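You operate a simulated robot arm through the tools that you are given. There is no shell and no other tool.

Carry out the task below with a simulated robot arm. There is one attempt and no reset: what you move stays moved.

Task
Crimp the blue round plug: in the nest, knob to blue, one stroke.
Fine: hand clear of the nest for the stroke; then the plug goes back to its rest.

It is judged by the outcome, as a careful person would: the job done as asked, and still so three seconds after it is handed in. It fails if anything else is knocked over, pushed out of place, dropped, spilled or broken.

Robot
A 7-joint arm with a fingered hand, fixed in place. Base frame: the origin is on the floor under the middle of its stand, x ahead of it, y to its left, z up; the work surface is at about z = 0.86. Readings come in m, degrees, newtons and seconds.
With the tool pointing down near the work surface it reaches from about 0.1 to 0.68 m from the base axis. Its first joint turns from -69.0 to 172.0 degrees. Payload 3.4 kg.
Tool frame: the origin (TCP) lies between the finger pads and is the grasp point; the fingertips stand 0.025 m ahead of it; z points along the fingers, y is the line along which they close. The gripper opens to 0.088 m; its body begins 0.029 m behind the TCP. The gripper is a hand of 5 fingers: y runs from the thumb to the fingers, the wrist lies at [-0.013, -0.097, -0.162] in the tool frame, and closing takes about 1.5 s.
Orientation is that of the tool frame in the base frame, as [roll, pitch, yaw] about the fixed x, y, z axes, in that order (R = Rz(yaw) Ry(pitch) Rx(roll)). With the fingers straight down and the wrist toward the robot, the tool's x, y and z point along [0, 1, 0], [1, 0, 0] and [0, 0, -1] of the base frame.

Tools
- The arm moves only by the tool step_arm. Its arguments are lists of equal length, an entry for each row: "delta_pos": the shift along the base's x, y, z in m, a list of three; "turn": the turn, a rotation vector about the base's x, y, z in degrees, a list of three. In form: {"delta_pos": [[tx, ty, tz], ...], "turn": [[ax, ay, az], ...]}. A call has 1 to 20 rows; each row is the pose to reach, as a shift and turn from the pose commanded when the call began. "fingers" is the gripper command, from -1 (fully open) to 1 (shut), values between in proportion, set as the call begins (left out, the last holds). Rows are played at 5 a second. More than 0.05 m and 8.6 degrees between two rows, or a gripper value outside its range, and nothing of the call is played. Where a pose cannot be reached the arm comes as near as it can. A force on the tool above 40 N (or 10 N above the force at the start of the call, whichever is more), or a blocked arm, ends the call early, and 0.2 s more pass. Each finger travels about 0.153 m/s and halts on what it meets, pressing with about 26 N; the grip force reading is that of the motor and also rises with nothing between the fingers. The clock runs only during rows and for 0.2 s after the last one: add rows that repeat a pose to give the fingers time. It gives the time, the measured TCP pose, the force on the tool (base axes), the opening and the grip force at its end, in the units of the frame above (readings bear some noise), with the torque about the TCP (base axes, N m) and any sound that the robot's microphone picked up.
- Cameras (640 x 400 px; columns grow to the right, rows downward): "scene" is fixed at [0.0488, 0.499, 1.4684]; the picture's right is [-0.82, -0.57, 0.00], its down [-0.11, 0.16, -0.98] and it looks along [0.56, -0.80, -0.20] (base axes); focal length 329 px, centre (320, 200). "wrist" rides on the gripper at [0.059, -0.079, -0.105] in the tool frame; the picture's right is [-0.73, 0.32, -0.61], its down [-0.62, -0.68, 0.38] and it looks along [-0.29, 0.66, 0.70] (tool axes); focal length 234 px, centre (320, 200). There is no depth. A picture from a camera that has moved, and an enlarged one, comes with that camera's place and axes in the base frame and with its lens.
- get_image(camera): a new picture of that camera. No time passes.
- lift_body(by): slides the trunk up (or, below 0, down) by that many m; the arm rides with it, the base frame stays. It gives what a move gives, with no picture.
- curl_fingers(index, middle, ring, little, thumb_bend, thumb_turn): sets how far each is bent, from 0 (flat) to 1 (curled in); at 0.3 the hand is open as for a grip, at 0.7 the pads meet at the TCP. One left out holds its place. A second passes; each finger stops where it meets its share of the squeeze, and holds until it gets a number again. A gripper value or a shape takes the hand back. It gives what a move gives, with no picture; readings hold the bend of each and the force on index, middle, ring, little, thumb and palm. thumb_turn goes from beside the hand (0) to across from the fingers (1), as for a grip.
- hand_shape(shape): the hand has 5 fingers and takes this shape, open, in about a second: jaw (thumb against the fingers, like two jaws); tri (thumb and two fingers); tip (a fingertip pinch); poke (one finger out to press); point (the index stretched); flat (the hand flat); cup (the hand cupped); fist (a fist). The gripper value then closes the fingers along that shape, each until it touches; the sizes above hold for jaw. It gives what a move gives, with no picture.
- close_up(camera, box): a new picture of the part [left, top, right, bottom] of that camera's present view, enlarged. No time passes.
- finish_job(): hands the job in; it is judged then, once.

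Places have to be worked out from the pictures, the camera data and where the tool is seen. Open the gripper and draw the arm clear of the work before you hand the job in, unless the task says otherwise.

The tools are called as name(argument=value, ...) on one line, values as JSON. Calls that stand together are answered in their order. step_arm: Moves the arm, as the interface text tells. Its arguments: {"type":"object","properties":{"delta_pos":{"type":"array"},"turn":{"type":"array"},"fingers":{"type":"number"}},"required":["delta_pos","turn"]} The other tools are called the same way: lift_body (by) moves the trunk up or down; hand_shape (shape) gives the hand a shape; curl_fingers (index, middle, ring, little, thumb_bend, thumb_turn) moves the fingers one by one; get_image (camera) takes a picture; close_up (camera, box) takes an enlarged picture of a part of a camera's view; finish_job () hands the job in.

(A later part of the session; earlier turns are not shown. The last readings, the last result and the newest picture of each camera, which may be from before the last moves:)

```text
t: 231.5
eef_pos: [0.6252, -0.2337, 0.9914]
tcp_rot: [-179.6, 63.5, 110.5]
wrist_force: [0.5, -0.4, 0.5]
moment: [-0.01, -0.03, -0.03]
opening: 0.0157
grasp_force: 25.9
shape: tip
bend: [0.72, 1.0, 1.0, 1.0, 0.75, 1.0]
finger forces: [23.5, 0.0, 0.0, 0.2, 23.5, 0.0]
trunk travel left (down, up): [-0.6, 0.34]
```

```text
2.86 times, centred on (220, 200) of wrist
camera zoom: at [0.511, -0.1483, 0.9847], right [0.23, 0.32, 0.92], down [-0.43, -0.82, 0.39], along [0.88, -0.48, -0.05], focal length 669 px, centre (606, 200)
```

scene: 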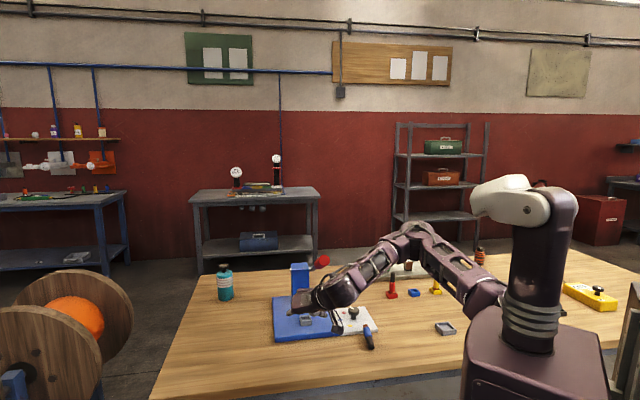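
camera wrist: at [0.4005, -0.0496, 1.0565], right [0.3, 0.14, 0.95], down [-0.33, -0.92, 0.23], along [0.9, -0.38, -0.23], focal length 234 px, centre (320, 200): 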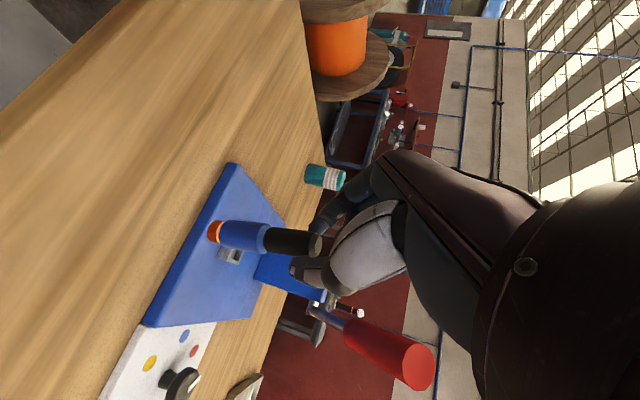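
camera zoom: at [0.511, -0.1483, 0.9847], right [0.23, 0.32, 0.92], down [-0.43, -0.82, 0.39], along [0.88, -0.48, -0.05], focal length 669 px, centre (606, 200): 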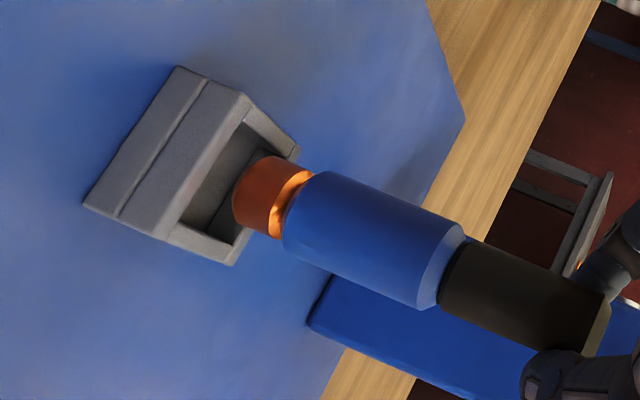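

The foot is centred left-to-right and a few millimetres above the rim. I'll lower gently and watch the force.

step_arm(delta_pos=[[-0.0007, -0.0007, -0.003], [-0.0007, -0.0007, -0.006], [-0.0007, -0.0007, -0.009], [-0.0007, -0.0007, -0.009]], turn=[[0, 0, 0], [0, 0, 0], [0, 0, 0], [0, 0, 0]])

close_up(camera="scene", box=[290, 285, 340, 330])

close_up(camera="wrist", box=[150, 130, 290, 270])

```text
t: 232.5
eef_pos: [0.6228, -0.2329, 0.9858]
tcp_rot: [179.5, 63.9, 109.9]
wrist_force: [0.6, 2.6, 18.1]
moment: [-0.18, -0.28, 0.03]
opening: 0.0158
grasp_force: 26.5
shape: tip
bend: [0.72, 1.0, 1.0, 1.0, 0.75, 1.0]
finger forces: [25.3, 0.1, 0.0, 0.1, 24.4, 0.1]
trunk travel left (down, up): [-0.6, 0.34]
```

```text
8.89 times, centred on (315, 308) of scene
camera zoom: at [0.0488, 0.499, 1.4684], right [-0.82, -0.57, 0.0], down [-0.11, 0.16, -0.98], along [0.56, -0.8, -0.2], focal length 2923 px, centre (364, -756)
```

zoom: 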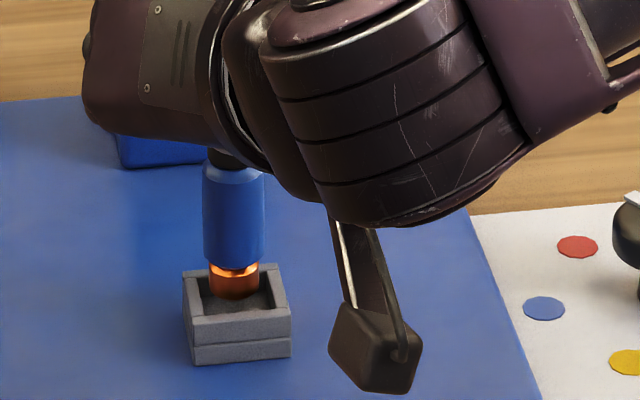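

```text
2.86 times, centred on (220, 200) of wrist
camera zoom: at [0.508, -0.1475, 0.9785], right [0.22, 0.32, 0.92], down [-0.43, -0.82, 0.39], along [0.88, -0.48, -0.05], focal length 669 px, centre (606, 200)
```

zoom: 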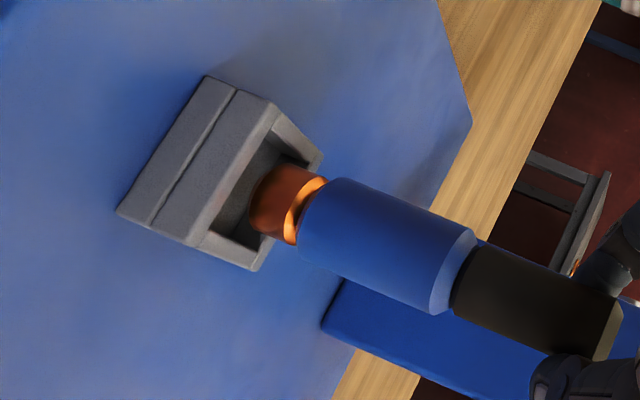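

The foot is touching the rear wall lightly. I'll raise, move 3.5 mm toward the front, and lower again.

step_arm(delta_pos=[[0, 0, 0.008], [-0.0023, 0.0026, 0.009], [-0.0023, 0.0026, 0.004], [-0.0023, 0.0026, 0.0], [-0.0023, 0.0026, -0.001], [-0.0023, 0.0026, -0.001]], turn=[[0, 0, 0], [0, 0, 0], [0, 0, 0], [0, 0, 0], [0, 0, 0], [0, 0, 0]])

close_up(camera="scene", box=[290, 285, 340, 330])

close_up(camera="wrist", box=[150, 130, 290, 270])

```text
t: 233.9
eef_pos: [0.6239, -0.2315, 0.9802]
tcp_rot: [-179.8, 63.4, 110.3]
wrist_force: [0.2, -0.5, 1.6]
moment: [-0.02, -0.03, -0.01]
opening: 0.0159
grasp_force: 25.9
shape: tip
bend: [0.72, 1.0, 1.0, 1.0, 0.75, 1.0]
finger forces: [24.0, 0.0, 0.0, 0.0, 23.9, 0.1]
trunk travel left (down, up): [-0.6, 0.34]
```

```text
8.89 times, centred on (315, 308) of scene
camera zoom: at [0.0488, 0.499, 1.4684], right [-0.82, -0.57, 0.0], down [-0.11, 0.16, -0.98], along [0.56, -0.8, -0.2], focal length 2923 px, centre (364, -756)
```

zoom: 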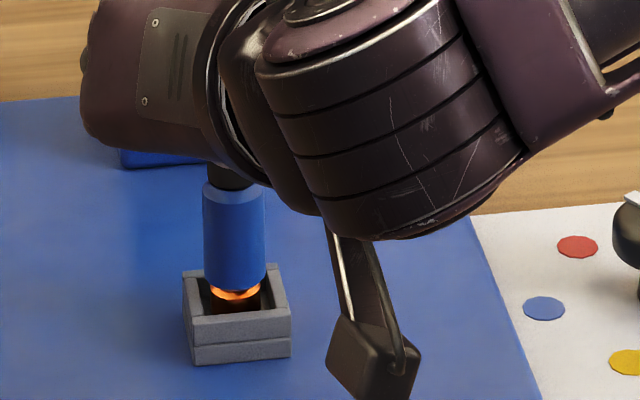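

```text
2.86 times, centred on (220, 200) of wrist
camera zoom: at [0.5082, -0.1466, 0.9747], right [0.23, 0.32, 0.92], down [-0.42, -0.82, 0.39], along [0.88, -0.48, -0.05], focal length 669 px, centre (606, 200)
```

zoom: 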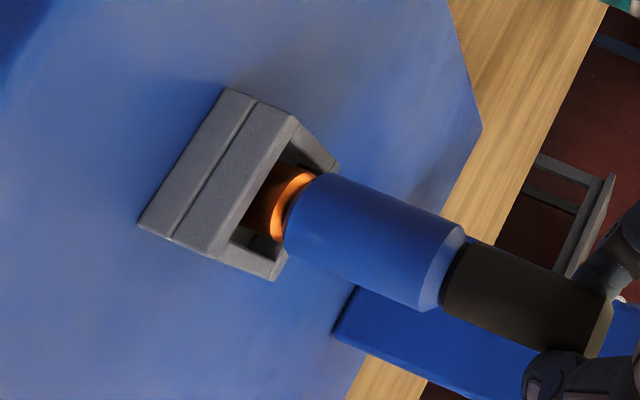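

The foot dropped into the nest with almost no force. I'll lower the last couple of millimetres until it seats.

step_arm(delta_pos=[[0, 0, -0.0015], [0, 0, -0.003], [0, 0, -0.003]], turn=[[0, 0, 0], [0, 0, 0], [0, 0, 0]])

close_up(camera="scene", box=[290, 285, 340, 330])

close_up(camera="wrist", box=[150, 130, 290, 270])

```text
t: 234.7
eef_pos: [0.6238, -0.2306, 0.9787]
tcp_rot: [-180.0, 63.6, 110.2]
wrist_force: [1.8, -1.5, 6.6]
moment: [-0.08, -0.14, -0.01]
opening: 0.0157
grasp_force: 25.8
shape: tip
bend: [0.72, 1.0, 1.0, 1.0, 0.75, 1.0]
finger forces: [24.8, 0.1, 0.0, 0.0, 23.4, 0.1]
trunk travel left (down, up): [-0.6, 0.34]
```

```text
8.89 times, centred on (315, 308) of scene
camera zoom: at [0.0488, 0.499, 1.4684], right [-0.82, -0.57, 0.0], down [-0.11, 0.16, -0.98], along [0.56, -0.8, -0.2], focal length 2923 px, centre (364, -756)
```

zoom: 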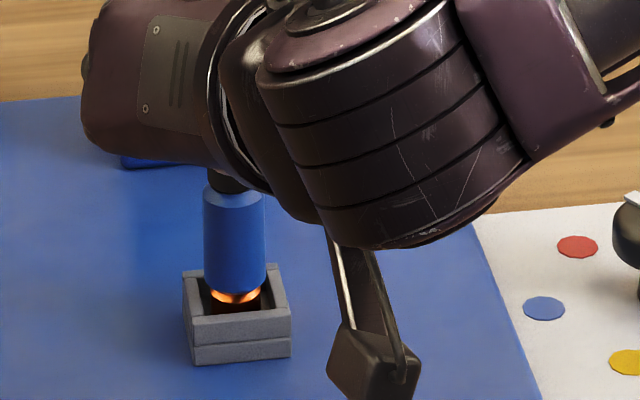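

```text
2.86 times, centred on (220, 200) of wrist
camera zoom: at [0.5077, -0.1463, 0.9723], right [0.23, 0.32, 0.92], down [-0.43, -0.82, 0.39], along [0.88, -0.48, -0.05], focal length 669 px, centre (606, 200)
```

zoom: 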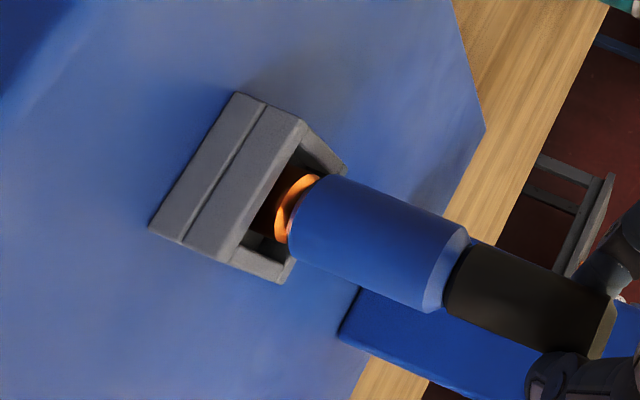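

It's seated on the nest floor at about 6.6 N, body upright. I'll relax the pinch first so the plug stands by itself, then check.

step_arm(delta_pos=[[0, 0, 0.001], [0, 0, 0.001]], turn=[[0, 0, 0], [0, 0, 0]])

step_arm(delta_pos=[[0, 0, 0], [0, 0, 0]], turn=[[0, 0, 0], [0, 0, 0]], fingers=0.655)

close_up(camera="scene", box=[290, 285, 340, 330])

close_up(camera="wrist", box=[150, 130, 350, 300])

```text
t: 235.3
eef_pos: [0.6221, -0.2312, 0.98]
tcp_rot: [-179.9, 63.5, 110.2]
wrist_force: [1.5, -0.4, 3.9]
moment: [-0.05, -0.12, -0.02]
opening: 0.0156
grasp_force: 26.0
shape: tip
bend: [0.72, 1.0, 1.0, 1.0, 0.75, 1.0]
finger forces: [24.6, 0.0, 0.0, 0.0, 23.8, 0.0]
trunk travel left (down, up): [-0.6, 0.34]
```

```text
t: 235.9
eef_pos: [0.6233, -0.2304, 0.9788]
tcp_rot: [-179.8, 63.4, 110.4]
wrist_force: [-0.7, 0.3, 1.6]
moment: [-0.04, 0.0, 0.0]
opening: 0.016
grasp_force: 0.0
shape: tip
bend: [0.72, 0.98, 0.99, 0.99, 0.73, 1.0]
finger forces: [1.5, 0.1, 0.1, 0.1, 1.3, 0.0]
trunk travel left (down, up): [-0.6, 0.34]
```

```text
8.89 times, centred on (315, 308) of scene
camera zoom: at [0.0488, 0.499, 1.4684], right [-0.82, -0.57, 0.0], down [-0.11, 0.16, -0.98], along [0.56, -0.8, -0.2], focal length 2923 px, centre (364, -756)
```

zoom: 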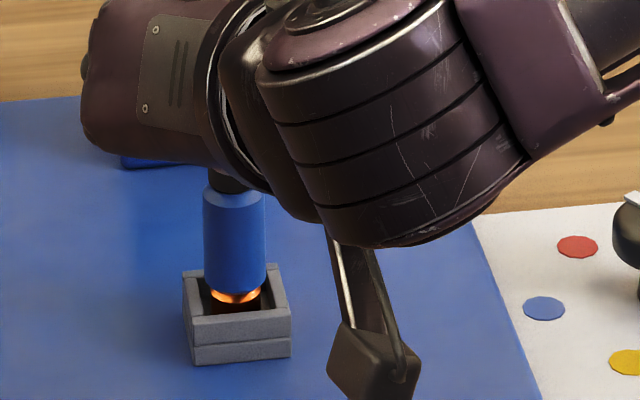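

```text
2.35 times, centred on (250, 215) of wrist
camera zoom: at [0.5075, -0.1462, 0.9727], right [0.23, 0.32, 0.92], down [-0.42, -0.82, 0.39], along [0.88, -0.48, -0.05], focal length 551 px, centre (485, 165)
```

zoom: 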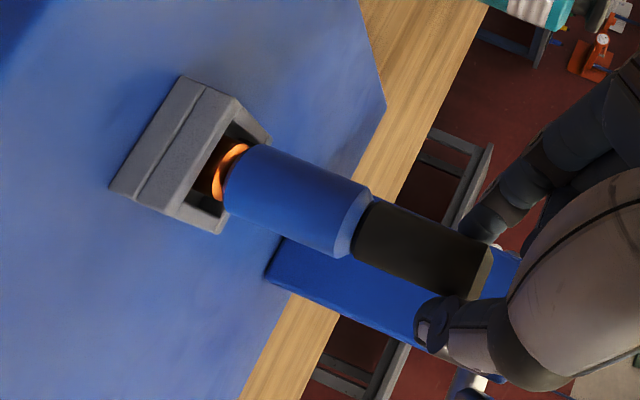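

The plug is standing in the nest on its own weight. I'll open the pinch gradually.

step_arm(delta_pos=[[0, 0, 0], [0, 0, 0]], turn=[[0, 0, 0], [0, 0, 0]], fingers=0.5)

step_arm(delta_pos=[[0, 0, 0], [0, 0, 0], [0, 0, 0]], turn=[[0, 0, 0], [0, 0, 0], [0, 0, 0]], fingers=-0.3)

close_up(camera="scene", box=[290, 285, 340, 330])

close_up(camera="wrist", box=[150, 130, 350, 300])

```text
t: 236.5
eef_pos: [0.6238, -0.2313, 0.9789]
tcp_rot: [-179.8, 63.4, 110.4]
wrist_force: [0.4, 0.0, 0.7]
moment: [-0.01, 0.01, -0.03]
opening: 0.0216
grasp_force: 0.2
shape: tip
bend: [0.73, 0.98, 0.99, 0.99, 0.74, 1.0]
finger forces: [0.1, 0.1, 0.0, 0.0, 0.0, 0.0]
trunk travel left (down, up): [-0.6, 0.34]
```

```text
t: 237.3
eef_pos: [0.6235, -0.2306, 0.9798]
tcp_rot: [-179.8, 63.5, 110.4]
wrist_force: [-0.4, 0.5, -0.1]
moment: [0.02, 0.02, 0.01]
opening: 0.0571
grasp_force: 0.1
shape: tip
bend: [0.29, 0.98, 0.99, 0.99, 0.62, 1.0]
finger forces: [0.0, 0.1, 0.0, 0.1, 0.1, 0.1]
trunk travel left (down, up): [-0.6, 0.34]
```

```text
8.89 times, centred on (315, 308) of scene
camera zoom: at [0.0488, 0.499, 1.4684], right [-0.82, -0.57, 0.0], down [-0.11, 0.16, -0.98], along [0.56, -0.8, -0.2], focal length 2923 px, centre (364, -756)
```

zoom: 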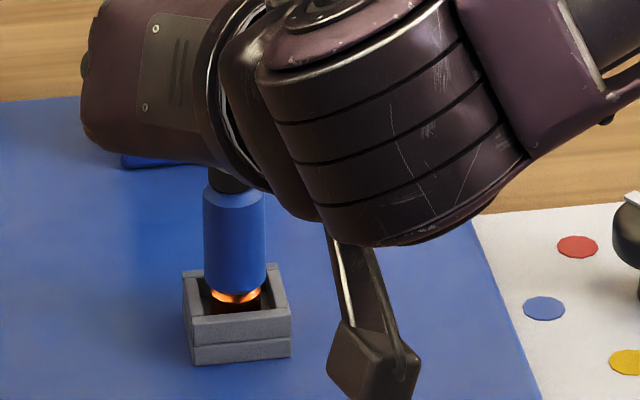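

```text
2.35 times, centred on (250, 215) of wrist
camera zoom: at [0.5079, -0.1465, 0.9728], right [0.23, 0.32, 0.92], down [-0.42, -0.82, 0.39], along [0.88, -0.48, -0.05], focal length 551 px, centre (485, 165)
```

zoom: 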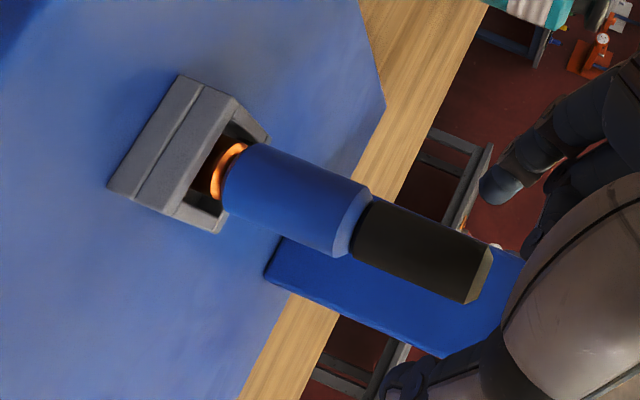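

The plug is standing free and upright in the nest. I'll open the fingers fully and draw the hand straight back out.

step_arm(delta_pos=[[0, 0, 0], [0, 0, 0], [-0.005, 0.014, 0.0], [-0.01, 0.028, 0.002], [-0.015, 0.042, 0.005], [-0.02, 0.056, 0.01], [-0.026, 0.07, 0.015], [-0.026, 0.07, 0.015]], turn=[[0, 0, 0], [0, 0, 0], [0, 0, 0], [0, 0, 0], [0, 0, 0], [0, 0, 0], [0, 0, 0], [0, 0, 0]], fingers=-1)

close_up(camera="scene", box=[260, 240, 390, 345])

get_image(camera="wrist")

```text
t: 239.1
eef_pos: [0.5963, -0.1605, 0.9941]
tcp_rot: [-179.6, 63.5, 110.5]
wrist_force: [1.0, 0.1, 0.2]
moment: [0.02, -0.05, -0.03]
opening: 0.0881
grasp_force: 0.0
shape: tip
bend: [0.3, 0.98, 0.99, 0.99, 0.3, 0.98]
finger forces: [0.0, 0.0, 0.0, 0.0, 0.0, 0.0]
trunk travel left (down, up): [-0.6, 0.34]
```

```text
3.81 times, centred on (325, 292) of scene
camera zoom: at [0.0488, 0.499, 1.4684], right [-0.82, -0.57, 0.0], down [-0.11, 0.16, -0.98], along [0.56, -0.8, -0.2], focal length 1253 px, centre (301, -152)
```

zoom: 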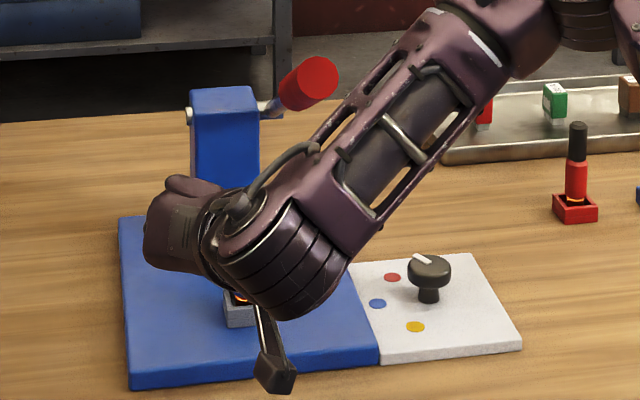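

```text
taken
camera wrist: at [0.4821, -0.0768, 0.988], right [0.23, 0.32, 0.92], down [-0.43, -0.82, 0.39], along [0.88, -0.48, -0.05], focal length 234 px, centre (320, 200)
```

wrist: 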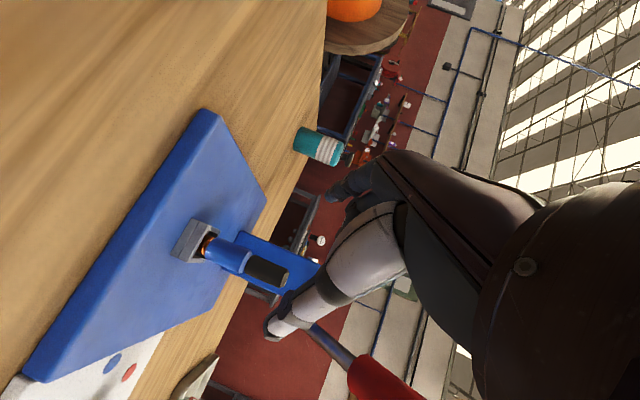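

The plug is in the nest and the hand is out without touching it. Next is the knob: I'll go back around the front with the hand returning to vertical.

step_arm(delta_pos=[[-0.02, 0.012, 0.01], [-0.045, 0.025, 0.02], [-0.076, 0.04, 0.03], [-0.11, 0.05, 0.04], [-0.145, 0.04, 0.05], [-0.175, 0.015, 0.06], [-0.196, -0.025, 0.07], [-0.2, -0.065, 0.075], [-0.19, -0.1, 0.076], [-0.19, -0.1, 0.076]], turn=[[6.0, 2.4, 0.5], [12.0, 4.9, 1.0], [18.1, 7.3, 1.5], [24.1, 9.7, 2.0], [30.1, 12.2, 2.5], [36.1, 14.6, 3.0], [42.2, 17.0, 3.5], [48.2, 19.5, 4.0], [54.2, 21.9, 4.5], [54.2, 21.9, 4.5]])

hand_shape(shape="jaw")

close_up(camera="scene", box=[260, 240, 420, 345])

get_image(camera="wrist")

```text
t: 241.3
eef_pos: [0.4082, -0.2616, 1.0702]
tcp_rot: [179.5, 5.1, 114.9]
wrist_force: [0.3, 0.1, 0.2]
moment: [0.0, 0.0, 0.0]
opening: 0.088
grasp_force: 0.0
shape: tip
bend: [0.3, 0.98, 0.99, 0.99, 0.3, 0.98]
finger forces: [0.1, 0.0, 0.1, 0.0, 0.0, 0.0]
trunk travel left (down, up): [-0.6, 0.34]
```

```text
t: 242.2
eef_pos: [0.4083, -0.2617, 1.07]
tcp_rot: [179.6, 5.1, 114.8]
wrist_force: [0.8, -0.3, 0.3]
moment: [0.04, 0.02, -0.03]
opening: 0.0878
grasp_force: 0.0
shape: jaw
bend: [0.3, 0.3, 0.3, 0.3, 0.3, 0.98]
finger forces: [0.0, 0.0, 0.0, 0.0, 0.0, 0.0]
trunk travel left (down, up): [-0.6, 0.34]
```

```text
3.81 times, centred on (340, 292) of scene
camera zoom: at [0.0488, 0.499, 1.4684], right [-0.82, -0.57, 0.0], down [-0.11, 0.16, -0.98], along [0.56, -0.8, -0.2], focal length 1253 px, centre (244, -152)
```

zoom: 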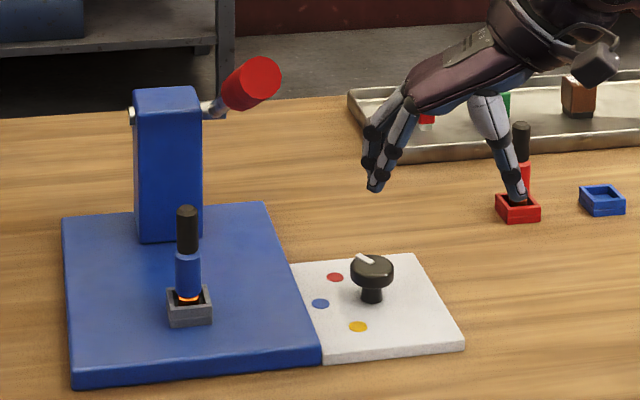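

```text
taken
camera wrist: at [0.3075, -0.2351, 1.1678], right [0.57, -0.47, 0.67], down [-0.34, -0.88, -0.33], along [0.75, -0.04, -0.66], focal length 234 px, centre (320, 200)
```

wrist: 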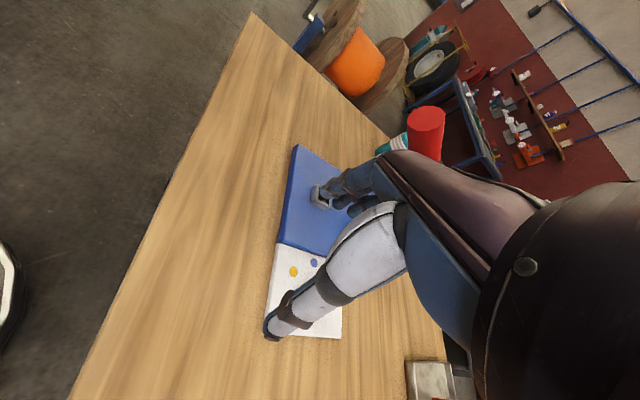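

The plug stands upright in the nest. Now I'll look closely at the knob and its colour marks.

close_up(camera="scene", box=[330, 295, 380, 335])

step_arm(delta_pos=[[0.0, -0.03, 0.02], [0.0, -0.06, 0.04], [0.0, -0.09, 0.06], [0.003, -0.12, 0.06], [0.006, -0.15, 0.06], [0.01, -0.18, 0.06], [0.01, -0.18, 0.06]], turn=[[1, 0, -8], [2, 1, -16], [3, 2, -24], [4, 2.5, -32], [4.4, 2.6, -40], [4.4, 2.6, -48], [4.4, 2.6, -48]])

get_image(camera="wrist")

```text
10.00 times, centred on (355, 315) of scene
camera zoom: at [0.0488, 0.499, 1.4684], right [-0.82, -0.57, 0.0], down [-0.11, 0.16, -0.98], along [0.56, -0.8, -0.2], focal length 3288 px, centre (-30, -950)
```

zoom: 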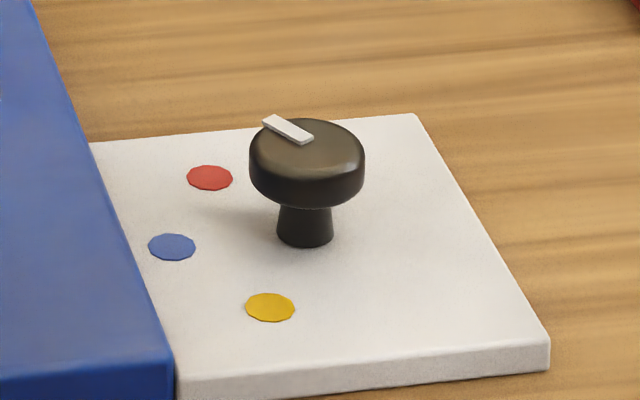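

```text
t: 243.8
eef_pos: [0.4448, -0.4416, 1.1279]
tcp_rot: [-178.0, 0.9, 66.9]
wrist_force: [0.2, -0.9, -0.2]
moment: [0.0, -0.01, 0.0]
opening: 0.0879
grasp_force: 0.0
shape: jaw
bend: [0.3, 0.3, 0.3, 0.3, 0.3, 0.98]
finger forces: [0.1, 0.0, 0.1, 0.0, 0.0, 0.1]
out of reach, approached as far as the arm can: row 3, 4, 5, 6, 7
trunk travel left (down, up): [-0.6, 0.34]
```

```text
taken
camera wrist: at [0.3993, -0.3574, 1.2337], right [0.03, -0.79, 0.61], down [-0.89, -0.3, -0.35], along [0.46, -0.52, -0.71], focal length 234 px, centre (320, 200)
```

wrist: 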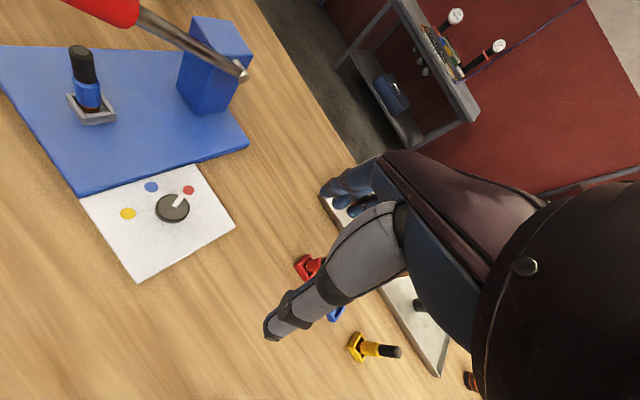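

From here the wrist camera sees the knob well: its white pointer is at red. I'll zoom in to measure the angles.

close_up(camera="wrist", box=[90, 160, 250, 280])

```text
3.33 times, centred on (170, 220) of wrist
camera zoom: at [0.3993, -0.3574, 1.2337], right [0.03, -0.79, 0.61], down [-0.89, -0.3, -0.35], along [0.46, -0.52, -0.71], focal length 781 px, centre (820, 133)
```

zoom: 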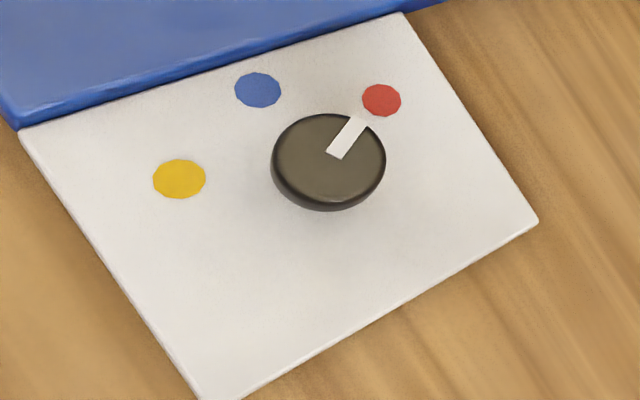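

The pointer is at about -14° (red), blue is at +44°, and the knob axis is at (0.5226, -0.3677). So it needs +60° counter-clockwise. I'll move above the knob with the hand turned so it can rotate through that range.

step_arm(delta_pos=[[0.016, 0.015, -0.02], [0.031, 0.03, -0.045], [0.047, 0.044, -0.07], [0.062, 0.059, -0.1], [0.0778, 0.0739, -0.128], [0.0778, 0.0739, -0.128]], turn=[[0, -0.5, -6.4], [0, -1, -12.8], [0, -1.5, -19.2], [0, -2, -25.6], [0, -2.2, -31.9], [0, -2.2, -31.9]])

close_up(camera="scene", box=[280, 240, 420, 345])

get_image(camera="wrist")

```text
t: 245.2
eef_pos: [0.5231, -0.3674, 0.9991]
tcp_rot: [-179.7, -0.6, 35.0]
wrist_force: [0.4, 0.1, 0.7]
moment: [0.0, 0.01, 0.0]
opening: 0.0879
grasp_force: 0.0
shape: jaw
bend: [0.3, 0.3, 0.3, 0.3, 0.3, 0.98]
finger forces: [0.1, 0.0, 0.1, 0.1, 0.0, 0.0]
trunk travel left (down, up): [-0.6, 0.34]
```

```text
3.81 times, centred on (350, 292) of scene
camera zoom: at [0.0488, 0.499, 1.4684], right [-0.82, -0.57, 0.0], down [-0.11, 0.16, -0.98], along [0.56, -0.8, -0.2], focal length 1253 px, centre (206, -152)
```

zoom: 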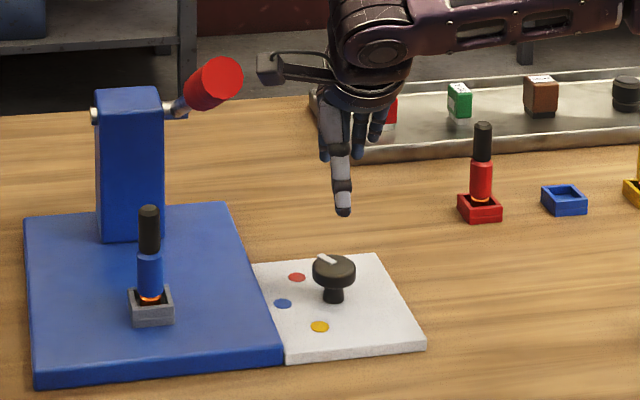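

```text
taken
camera wrist: at [0.5252, -0.2716, 1.1052], right [-0.41, -0.69, 0.6], down [-0.9, 0.2, -0.39], along [0.14, -0.7, -0.7], focal length 234 px, centre (320, 200)
```

wrist: 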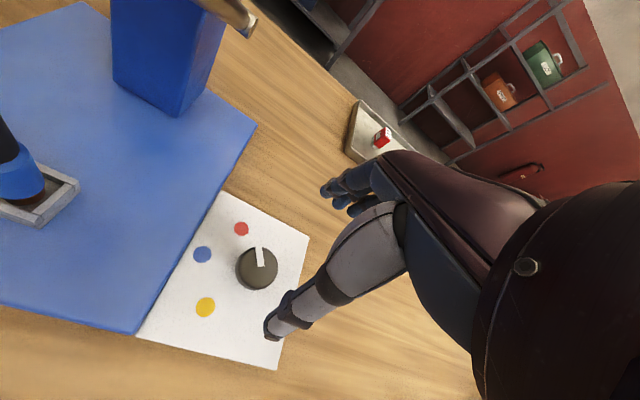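

The hand is centred over the knob. I'll descend around its cap with the fingers open.

step_arm(delta_pos=[[0, 0, -0.03], [0, 0, -0.06], [0, 0, -0.082], [0, 0, -0.093], [0, 0, -0.096], [0, 0, -0.096]], turn=[[0, 0, 0], [0, 0.5, 0], [0, 0.6, 0], [0, 0.6, 0], [0, 0.6, 0], [0, 0.6, 0]])

close_up(camera="scene", box=[310, 265, 410, 345])

get_image(camera="wrist")

```text
t: 246.6
eef_pos: [0.5226, -0.3686, 0.903]
tcp_rot: [-179.5, 0.0, 35.0]
wrist_force: [0.3, -0.8, 0.5]
moment: [0.0, 0.02, -0.03]
opening: 0.0875
grasp_force: 0.0
shape: jaw
bend: [0.3, 0.3, 0.3, 0.3, 0.3, 0.98]
finger forces: [0.0, 0.1, 0.0, 0.0, 0.0, 0.0]
trunk travel left (down, up): [-0.6, 0.34]
```

```text
5.00 times, centred on (360, 305) of scene
camera zoom: at [0.0488, 0.499, 1.4684], right [-0.82, -0.57, 0.0], down [-0.11, 0.16, -0.98], along [0.56, -0.8, -0.2], focal length 1644 px, centre (120, -325)
```

zoom: 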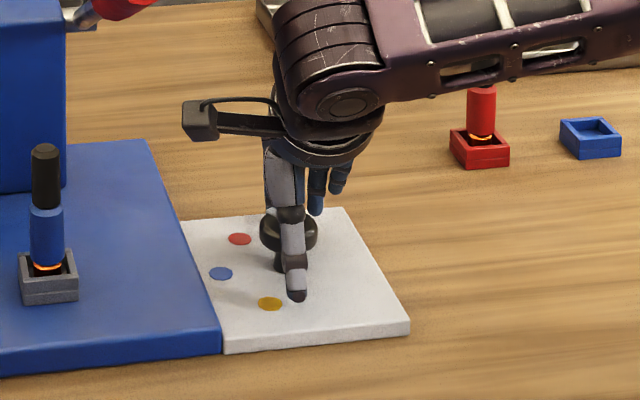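

```text
taken
camera wrist: at [0.5268, -0.2716, 1.0085], right [-0.41, -0.69, 0.6], down [-0.9, 0.2, -0.38], along [0.14, -0.7, -0.7], focal length 234 px, centre (320, 200)
```

wrist: 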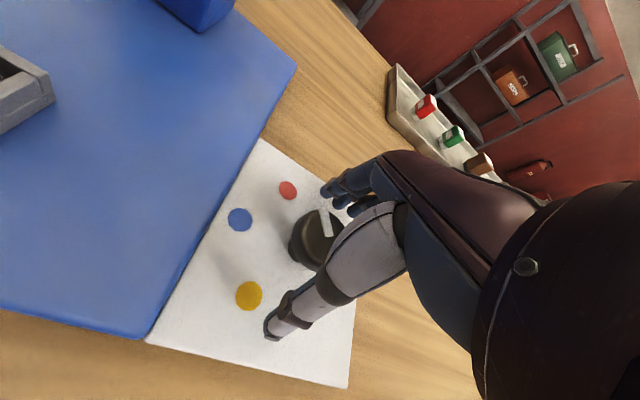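

The knob cap is between thumb and fingers. I'll close on it.

step_arm(delta_pos=[[0, 0, 0], [0, 0, 0], [0, 0, 0], [0, 0, 0], [0, 0, 0], [0, 0, 0], [0, 0, 0], [0, 0, 0]], turn=[[0, 0, 0], [0, 0, 0], [0, 0, 0], [0, 0, 0], [0, 0, 0], [0, 0, 0], [0, 0, 0], [0, 0, 0]], fingers=1)

close_up(camera="scene", box=[310, 265, 410, 345])

close_up(camera="wrist", box=[220, 150, 400, 330])

```text
t: 248.4
eef_pos: [0.5232, -0.3679, 0.9017]
tcp_rot: [-179.2, 0.0, 35.1]
wrist_force: [-8.9, 6.9, -18.4]
moment: [-0.15, 0.02, 0.01]
opening: 0.0233
grasp_force: 26.1
shape: jaw
bend: [0.75, 0.65, 0.66, 0.65, 0.75, 1.0]
finger forces: [12.9, 5.3, 0.0, 0.0, 29.5, 0.0]
trunk travel left (down, up): [-0.6, 0.34]
```

```text
5.00 times, centred on (360, 305) of scene
camera zoom: at [0.0488, 0.499, 1.4684], right [-0.82, -0.57, 0.0], down [-0.11, 0.16, -0.98], along [0.56, -0.8, -0.2], focal length 1644 px, centre (120, -325)
```

zoom: 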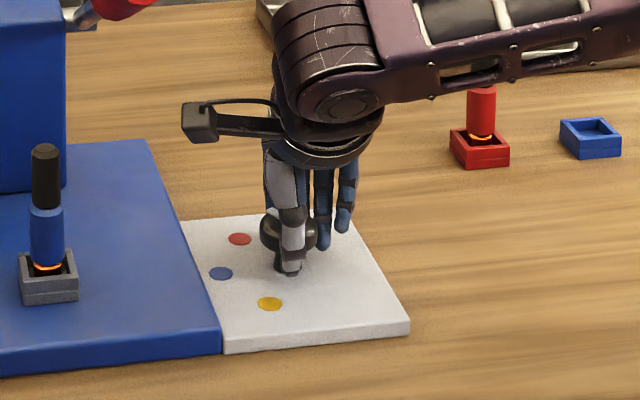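

```text
2.22 times, centred on (310, 240) of wrist
camera zoom: at [0.5269, -0.2713, 1.0075], right [-0.4, -0.69, 0.6], down [-0.9, 0.2, -0.37], along [0.13, -0.7, -0.7], focal length 520 px, centre (342, 111)
```

zoom: 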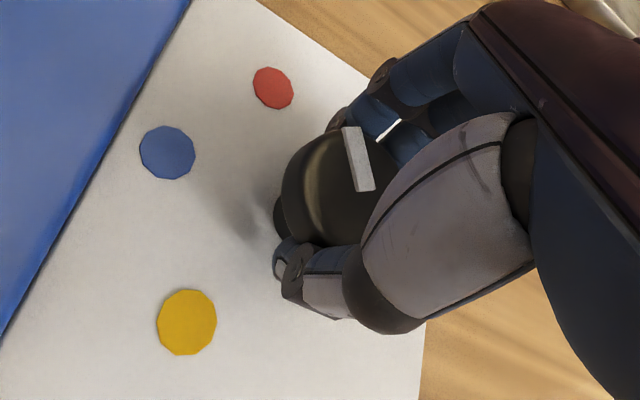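

It's gripped. I'll turn it counter-clockwise the first 20° and check that the pointer follows.

step_arm(delta_pos=[[0, 0, -0.001], [0, 0, -0.001], [0, 0, -0.001], [0, 0, -0.001], [0, 0, -0.001]], turn=[[0, 0, 5], [0, 0, 10], [0, 0, 15], [0, 0, 20], [0, 0, 20]])

close_up(camera="wrist", box=[200, 130, 400, 330])

close_up(camera="scene", box=[310, 265, 410, 345])

```text
t: 249.6
eef_pos: [0.5227, -0.3673, 0.9018]
tcp_rot: [-179.3, -0.1, 55.1]
wrist_force: [-7.8, 2.9, -11.6]
moment: [-0.17, -0.04, 0.0]
opening: 0.0232
grasp_force: 26.1
shape: jaw
bend: [0.75, 0.72, 0.66, 0.65, 0.75, 1.0]
finger forces: [13.2, 6.4, 0.0, 0.0, 27.1, 0.1]
trunk travel left (down, up): [-0.6, 0.34]
```

```text
2.00 times, centred on (300, 230) of wrist
camera zoom: at [0.493, -0.2763, 1.0073], right [-0.15, -0.78, 0.6], down [-0.92, -0.12, -0.38], along [0.37, -0.61, -0.7], focal length 468 px, centre (360, 140)
```

zoom: 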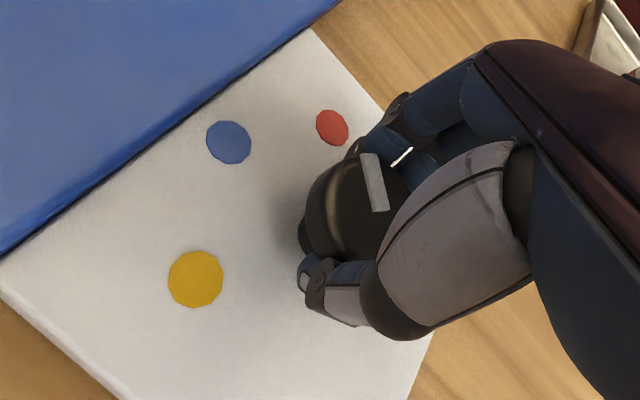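

```text
5.00 times, centred on (360, 305) of scene
camera zoom: at [0.0488, 0.499, 1.4684], right [-0.82, -0.57, 0.0], down [-0.11, 0.16, -0.98], along [0.56, -0.8, -0.2], focal length 1644 px, centre (120, -325)
```

zoom: 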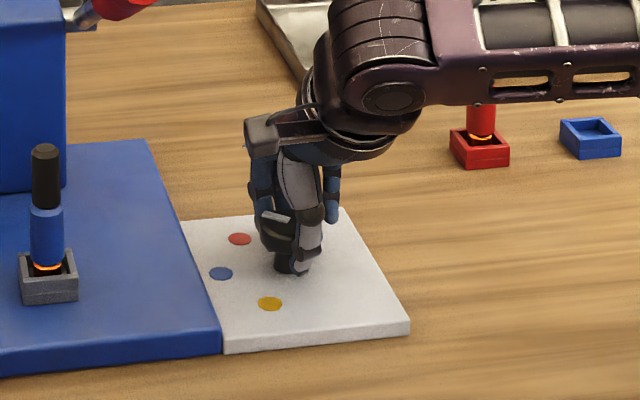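

The knob turns with the hand. I'll continue another 39° to bring the pointer to blue.

step_arm(delta_pos=[[0, 0, 0], [0, 0, 0], [0, 0, 0], [0, 0, 0], [0, 0, 0], [0, 0, 0], [0, 0, 0], [0, 0, 0], [0, 0, 0]], turn=[[0, 0, 5], [0, 0, 10], [0, 0, 15], [0, 0, 20], [0, 0, 25], [0, 0, 30], [0, 0, 35], [0, 0, 39], [0, 0, 39]])

close_up(camera="wrist", box=[200, 130, 400, 330])

close_up(camera="scene", box=[310, 265, 410, 345])

```text
t: 251.6
eef_pos: [0.5233, -0.3673, 0.9015]
tcp_rot: [-179.4, -0.1, 94.1]
wrist_force: [-7.7, -0.3, -10.6]
moment: [-0.05, -0.16, 0.0]
opening: 0.0232
grasp_force: 25.6
shape: jaw
bend: [0.75, 0.72, 0.66, 0.65, 0.75, 1.0]
finger forces: [13.5, 5.5, 0.0, 0.0, 25.8, 0.0]
trunk travel left (down, up): [-0.6, 0.34]
```

```text
2.00 times, centred on (300, 230) of wrist
camera zoom: at [0.4417, -0.3166, 1.0072], right [0.38, -0.7, 0.6], down [-0.64, -0.67, -0.38], along [0.67, -0.24, -0.7], focal length 468 px, centre (360, 140)
```

zoom: 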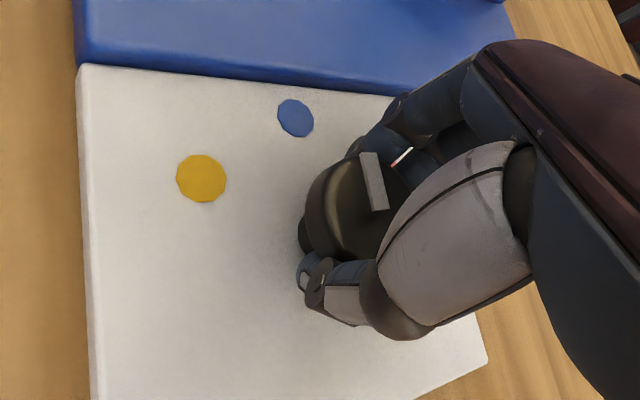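

```text
5.00 times, centred on (360, 305) of scene
camera zoom: at [0.0488, 0.499, 1.4684], right [-0.82, -0.57, 0.0], down [-0.11, 0.16, -0.98], along [0.56, -0.8, -0.2], focal length 1644 px, centre (120, -325)
```

zoom: 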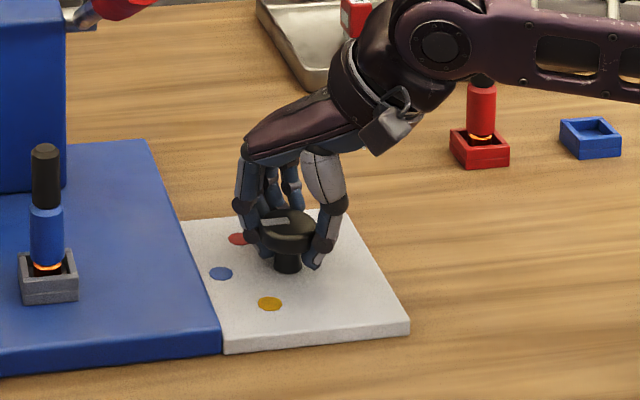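

The pointer has moved to the blue side. I'll release and lift to verify.

step_arm(delta_pos=[[0, 0, 0], [0, 0, 0], [0, 0, 0], [0, 0, 0], [0, 0, 0]], turn=[[0, 0, 0], [0, 0, 0], [0, 0, 0], [0, 0, 0], [0, 0, 0]], fingers=-1)

step_arm(delta_pos=[[0, 0, 0.03], [0, 0, 0.06], [-0.01, -0.01, 0.1], [-0.03, -0.03, 0.13], [-0.05, -0.05, 0.15], [-0.05, -0.05, 0.15]], turn=[[0, 0, 0], [0, 0, 0], [0, 0, -6], [0, 0, -14], [0, 0, -22], [0, 0, -22]])

get_image(camera="wrist")

close_up(camera="scene", box=[330, 295, 380, 335])

```text
t: 252.8
eef_pos: [0.5236, -0.367, 0.9036]
tcp_rot: [-179.3, -0.2, 93.9]
wrist_force: [-0.2, 0.1, 1.1]
moment: [0.0, -0.02, 0.0]
opening: 0.0875
grasp_force: 0.1
shape: jaw
bend: [0.3, 0.3, 0.3, 0.3, 0.3, 0.98]
finger forces: [0.1, 0.0, 0.0, 0.1, 0.0, 0.1]
trunk travel left (down, up): [-0.6, 0.34]
```

```text
t: 254.2
eef_pos: [0.4738, -0.4184, 1.0522]
tcp_rot: [-179.3, 0.0, 71.9]
wrist_force: [0.3, 0.5, -0.1]
moment: [-0.01, -0.01, 0.01]
opening: 0.0879
grasp_force: 0.0
shape: jaw
bend: [0.3, 0.3, 0.3, 0.3, 0.3, 0.98]
finger forces: [0.0, 0.2, 0.0, 0.0, 0.1, 0.0]
trunk travel left (down, up): [-0.6, 0.34]
```

```text
taken
camera wrist: at [0.4177, -0.339, 1.1574], right [0.09, -0.79, 0.6], down [-0.85, -0.38, -0.38], along [0.53, -0.48, -0.7], focal length 234 px, centre (320, 200)
```

wrist: 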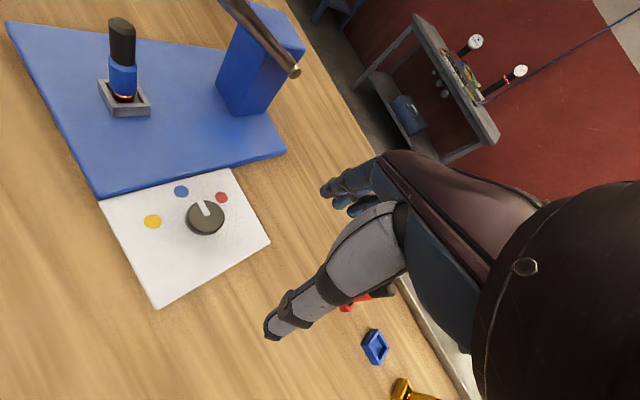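

```text
10.00 times, centred on (355, 315) of scene
camera zoom: at [0.0488, 0.499, 1.4684], right [-0.82, -0.57, 0.0], down [-0.11, 0.16, -0.98], along [0.56, -0.8, -0.2], focal length 3288 px, centre (-30, -950)
```

zoom: 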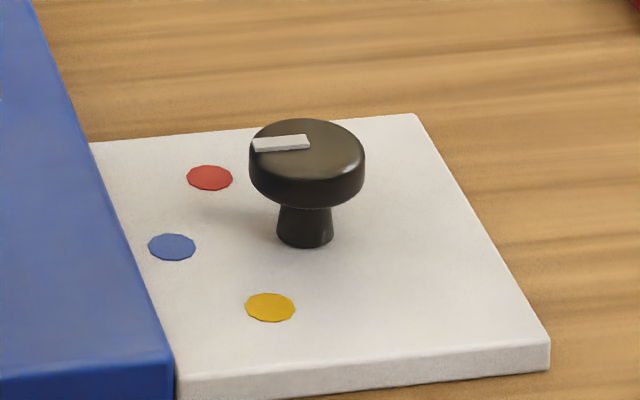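

The pointer seems part-way between red and blue. I'll measure it.

close_up(camera="wrist", box=[130, 165, 270, 265])

```text
4.00 times, centred on (200, 215) of wrist
camera zoom: at [0.4177, -0.339, 1.1574], right [0.09, -0.79, 0.6], down [-0.85, -0.38, -0.38], along [0.53, -0.48, -0.7], focal length 937 px, centre (800, 140)
```

zoom: 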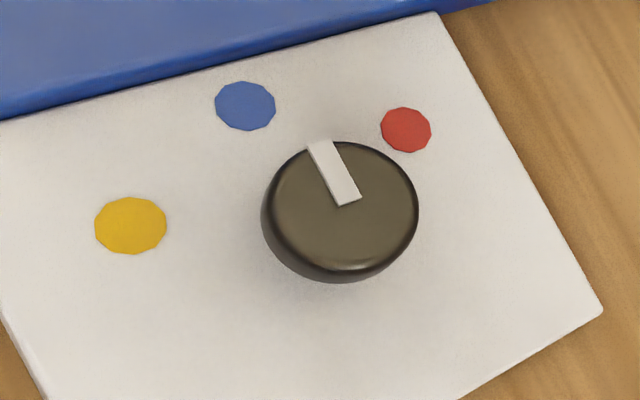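

The pointer is at about 42°, pointing at blue (44°). Now the stroke. I'll raise the hand well clear, make a fist, and view its shape before approaching the lever's end from the side away from the nest.

step_arm(delta_pos=[[0, 0, 0.04], [0, 0, 0.08], [0.005, 0.01, 0.12], [0.01, 0.02, 0.15], [0.01, 0.02, 0.15]], turn=[[0, 0, -6], [0, 0, -12], [0, 0, -18], [0, 0, -24], [0, 0, -24]])

hand_shape(shape="fist")

get_image(camera="wrist")

close_up(camera="scene", box=[260, 190, 440, 345])

```text
t: 255.4
eef_pos: [0.4874, -0.3984, 1.2001]
tcp_rot: [-179.4, -0.2, 48.0]
wrist_force: [0.0, 0.7, 0.2]
moment: [0.0, 0.0, 0.0]
opening: 0.0879
grasp_force: 0.2
shape: jaw
bend: [0.3, 0.3, 0.3, 0.3, 0.3, 0.98]
finger forces: [0.0, 0.0, 0.1, 0.0, 0.0, 0.0]
out of reach, approached as far as the arm can: row 4, 5
trunk travel left (down, up): [-0.6, 0.34]
```

```text
t: 256.3
eef_pos: [0.4871, -0.397, 1.2004]
tcp_rot: [-179.4, -0.2, 48.2]
wrist_force: [0.2, 0.1, -0.4]
moment: [-0.03, -0.02, -0.01]
opening: 0.0001
grasp_force: 0.1
shape: fist
bend: [1.0, 1.0, 1.0, 1.0, 0.86, 0.85]
finger forces: [0.1, 0.0, 0.0, 0.0, 0.0, 0.1]
trunk travel left (down, up): [-0.6, 0.34]
```

```text
taken
camera wrist: at [0.4694, -0.3026, 1.3059], right [-0.24, -0.76, 0.6], down [-0.93, -0.01, -0.38], along [0.29, -0.65, -0.7], focal length 234 px, centre (320, 200)
```

wrist: 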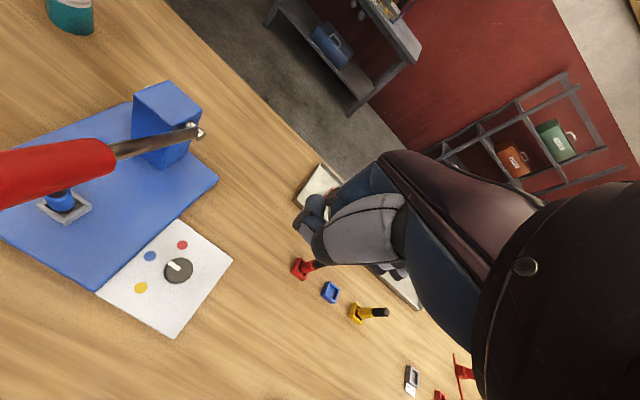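

```text
2.58 times, centred on (350, 268) of scene
camera zoom: at [0.0488, 0.499, 1.4684], right [-0.82, -0.57, 0.0], down [-0.11, 0.16, -0.98], along [0.56, -0.8, -0.2], focal length 849 px, centre (243, 26)
```

zoom: 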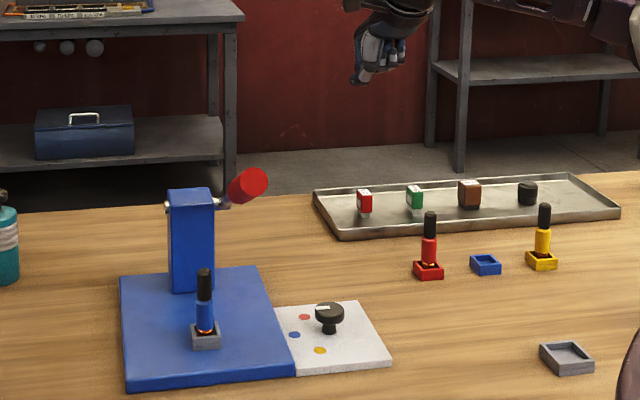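

The knob points to blue. For the press, the thumb tip sticks out lowest in this fist; I'll try tucking it so the knuckles make the contact instead.

curl_fingers(index=1, middle=1, ring=1, little=1, thumb_bend=1, thumb_turn=0.3)

close_up(camera="wrist", box=[240, 140, 420, 290])

close_up(camera="scene", box=[350, 170, 430, 235])

```text
t: 257.3
eef_pos: [0.4878, -0.397, 1.2006]
tcp_rot: [-179.4, -0.2, 48.1]
wrist_force: [-0.2, -0.4, 0.4]
moment: [0.01, -0.02, -0.01]
opening: 0.0312
grasp_force: 0.0
shape: fingers
bend: [1.0, 1.0, 1.0, 1.0, 1.0, 0.31]
finger forces: [0.0, 0.0, 0.0, 0.0, 0.1, 0.0]
trunk travel left (down, up): [-0.6, 0.34]
```

```text
2.67 times, centred on (330, 215) of wrist
camera zoom: at [0.4694, -0.3026, 1.3059], right [-0.24, -0.76, 0.6], down [-0.93, -0.01, -0.38], along [0.29, -0.65, -0.7], focal length 624 px, centre (293, 160)
```

zoom: 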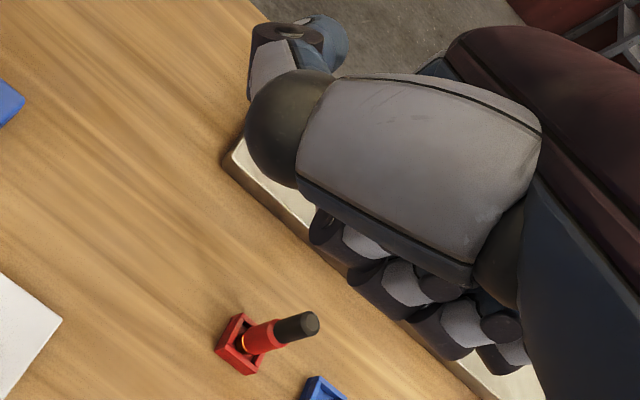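

```text
6.15 times, centred on (390, 202) of scene
camera zoom: at [0.0488, 0.499, 1.4684], right [-0.82, -0.57, 0.0], down [-0.11, 0.16, -0.98], along [0.56, -0.8, -0.2], focal length 2024 px, centre (-111, 185)
```

zoom: 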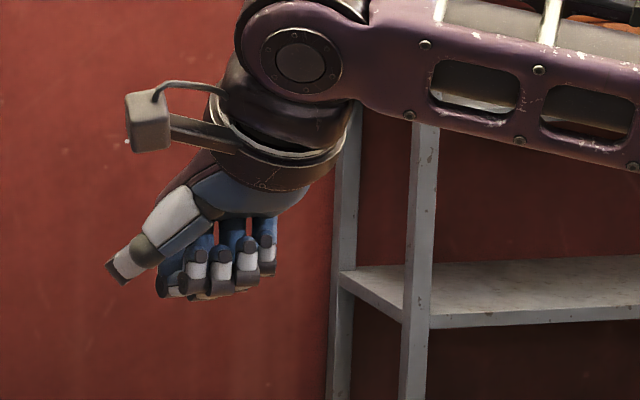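

That's better: four knuckles form a flat row and the thumb is aside. Before moving in, I'll measure the lever precisely from both cameras.

close_up(camera="wrist", box=[0, 90, 220, 250])

close_up(camera="scene", box=[280, 245, 340, 290])

```text
2.50 times, centred on (110, 170) of wrist
camera zoom: at [0.4694, -0.3026, 1.3059], right [-0.24, -0.76, 0.6], down [-0.93, -0.01, -0.38], along [0.29, -0.65, -0.7], focal length 585 px, centre (845, 275)
```

zoom: 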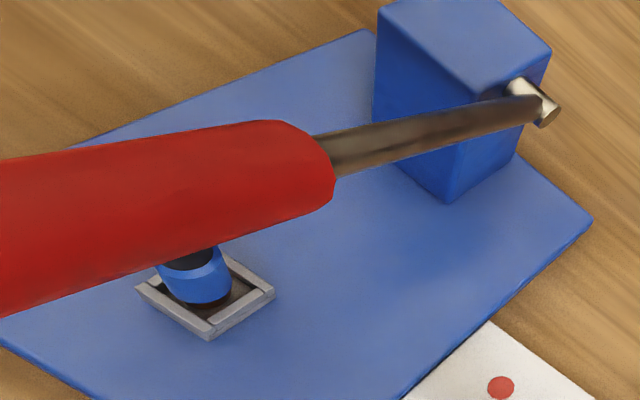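

```text
8.89 times, centred on (310, 268) of scene
camera zoom: at [0.0488, 0.499, 1.4684], right [-0.82, -0.57, 0.0], down [-0.11, 0.16, -0.98], along [0.56, -0.8, -0.2], focal length 2923 px, centre (409, -400)
```

zoom: 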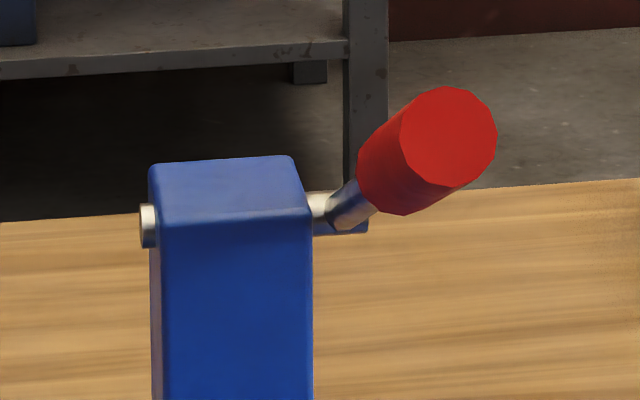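

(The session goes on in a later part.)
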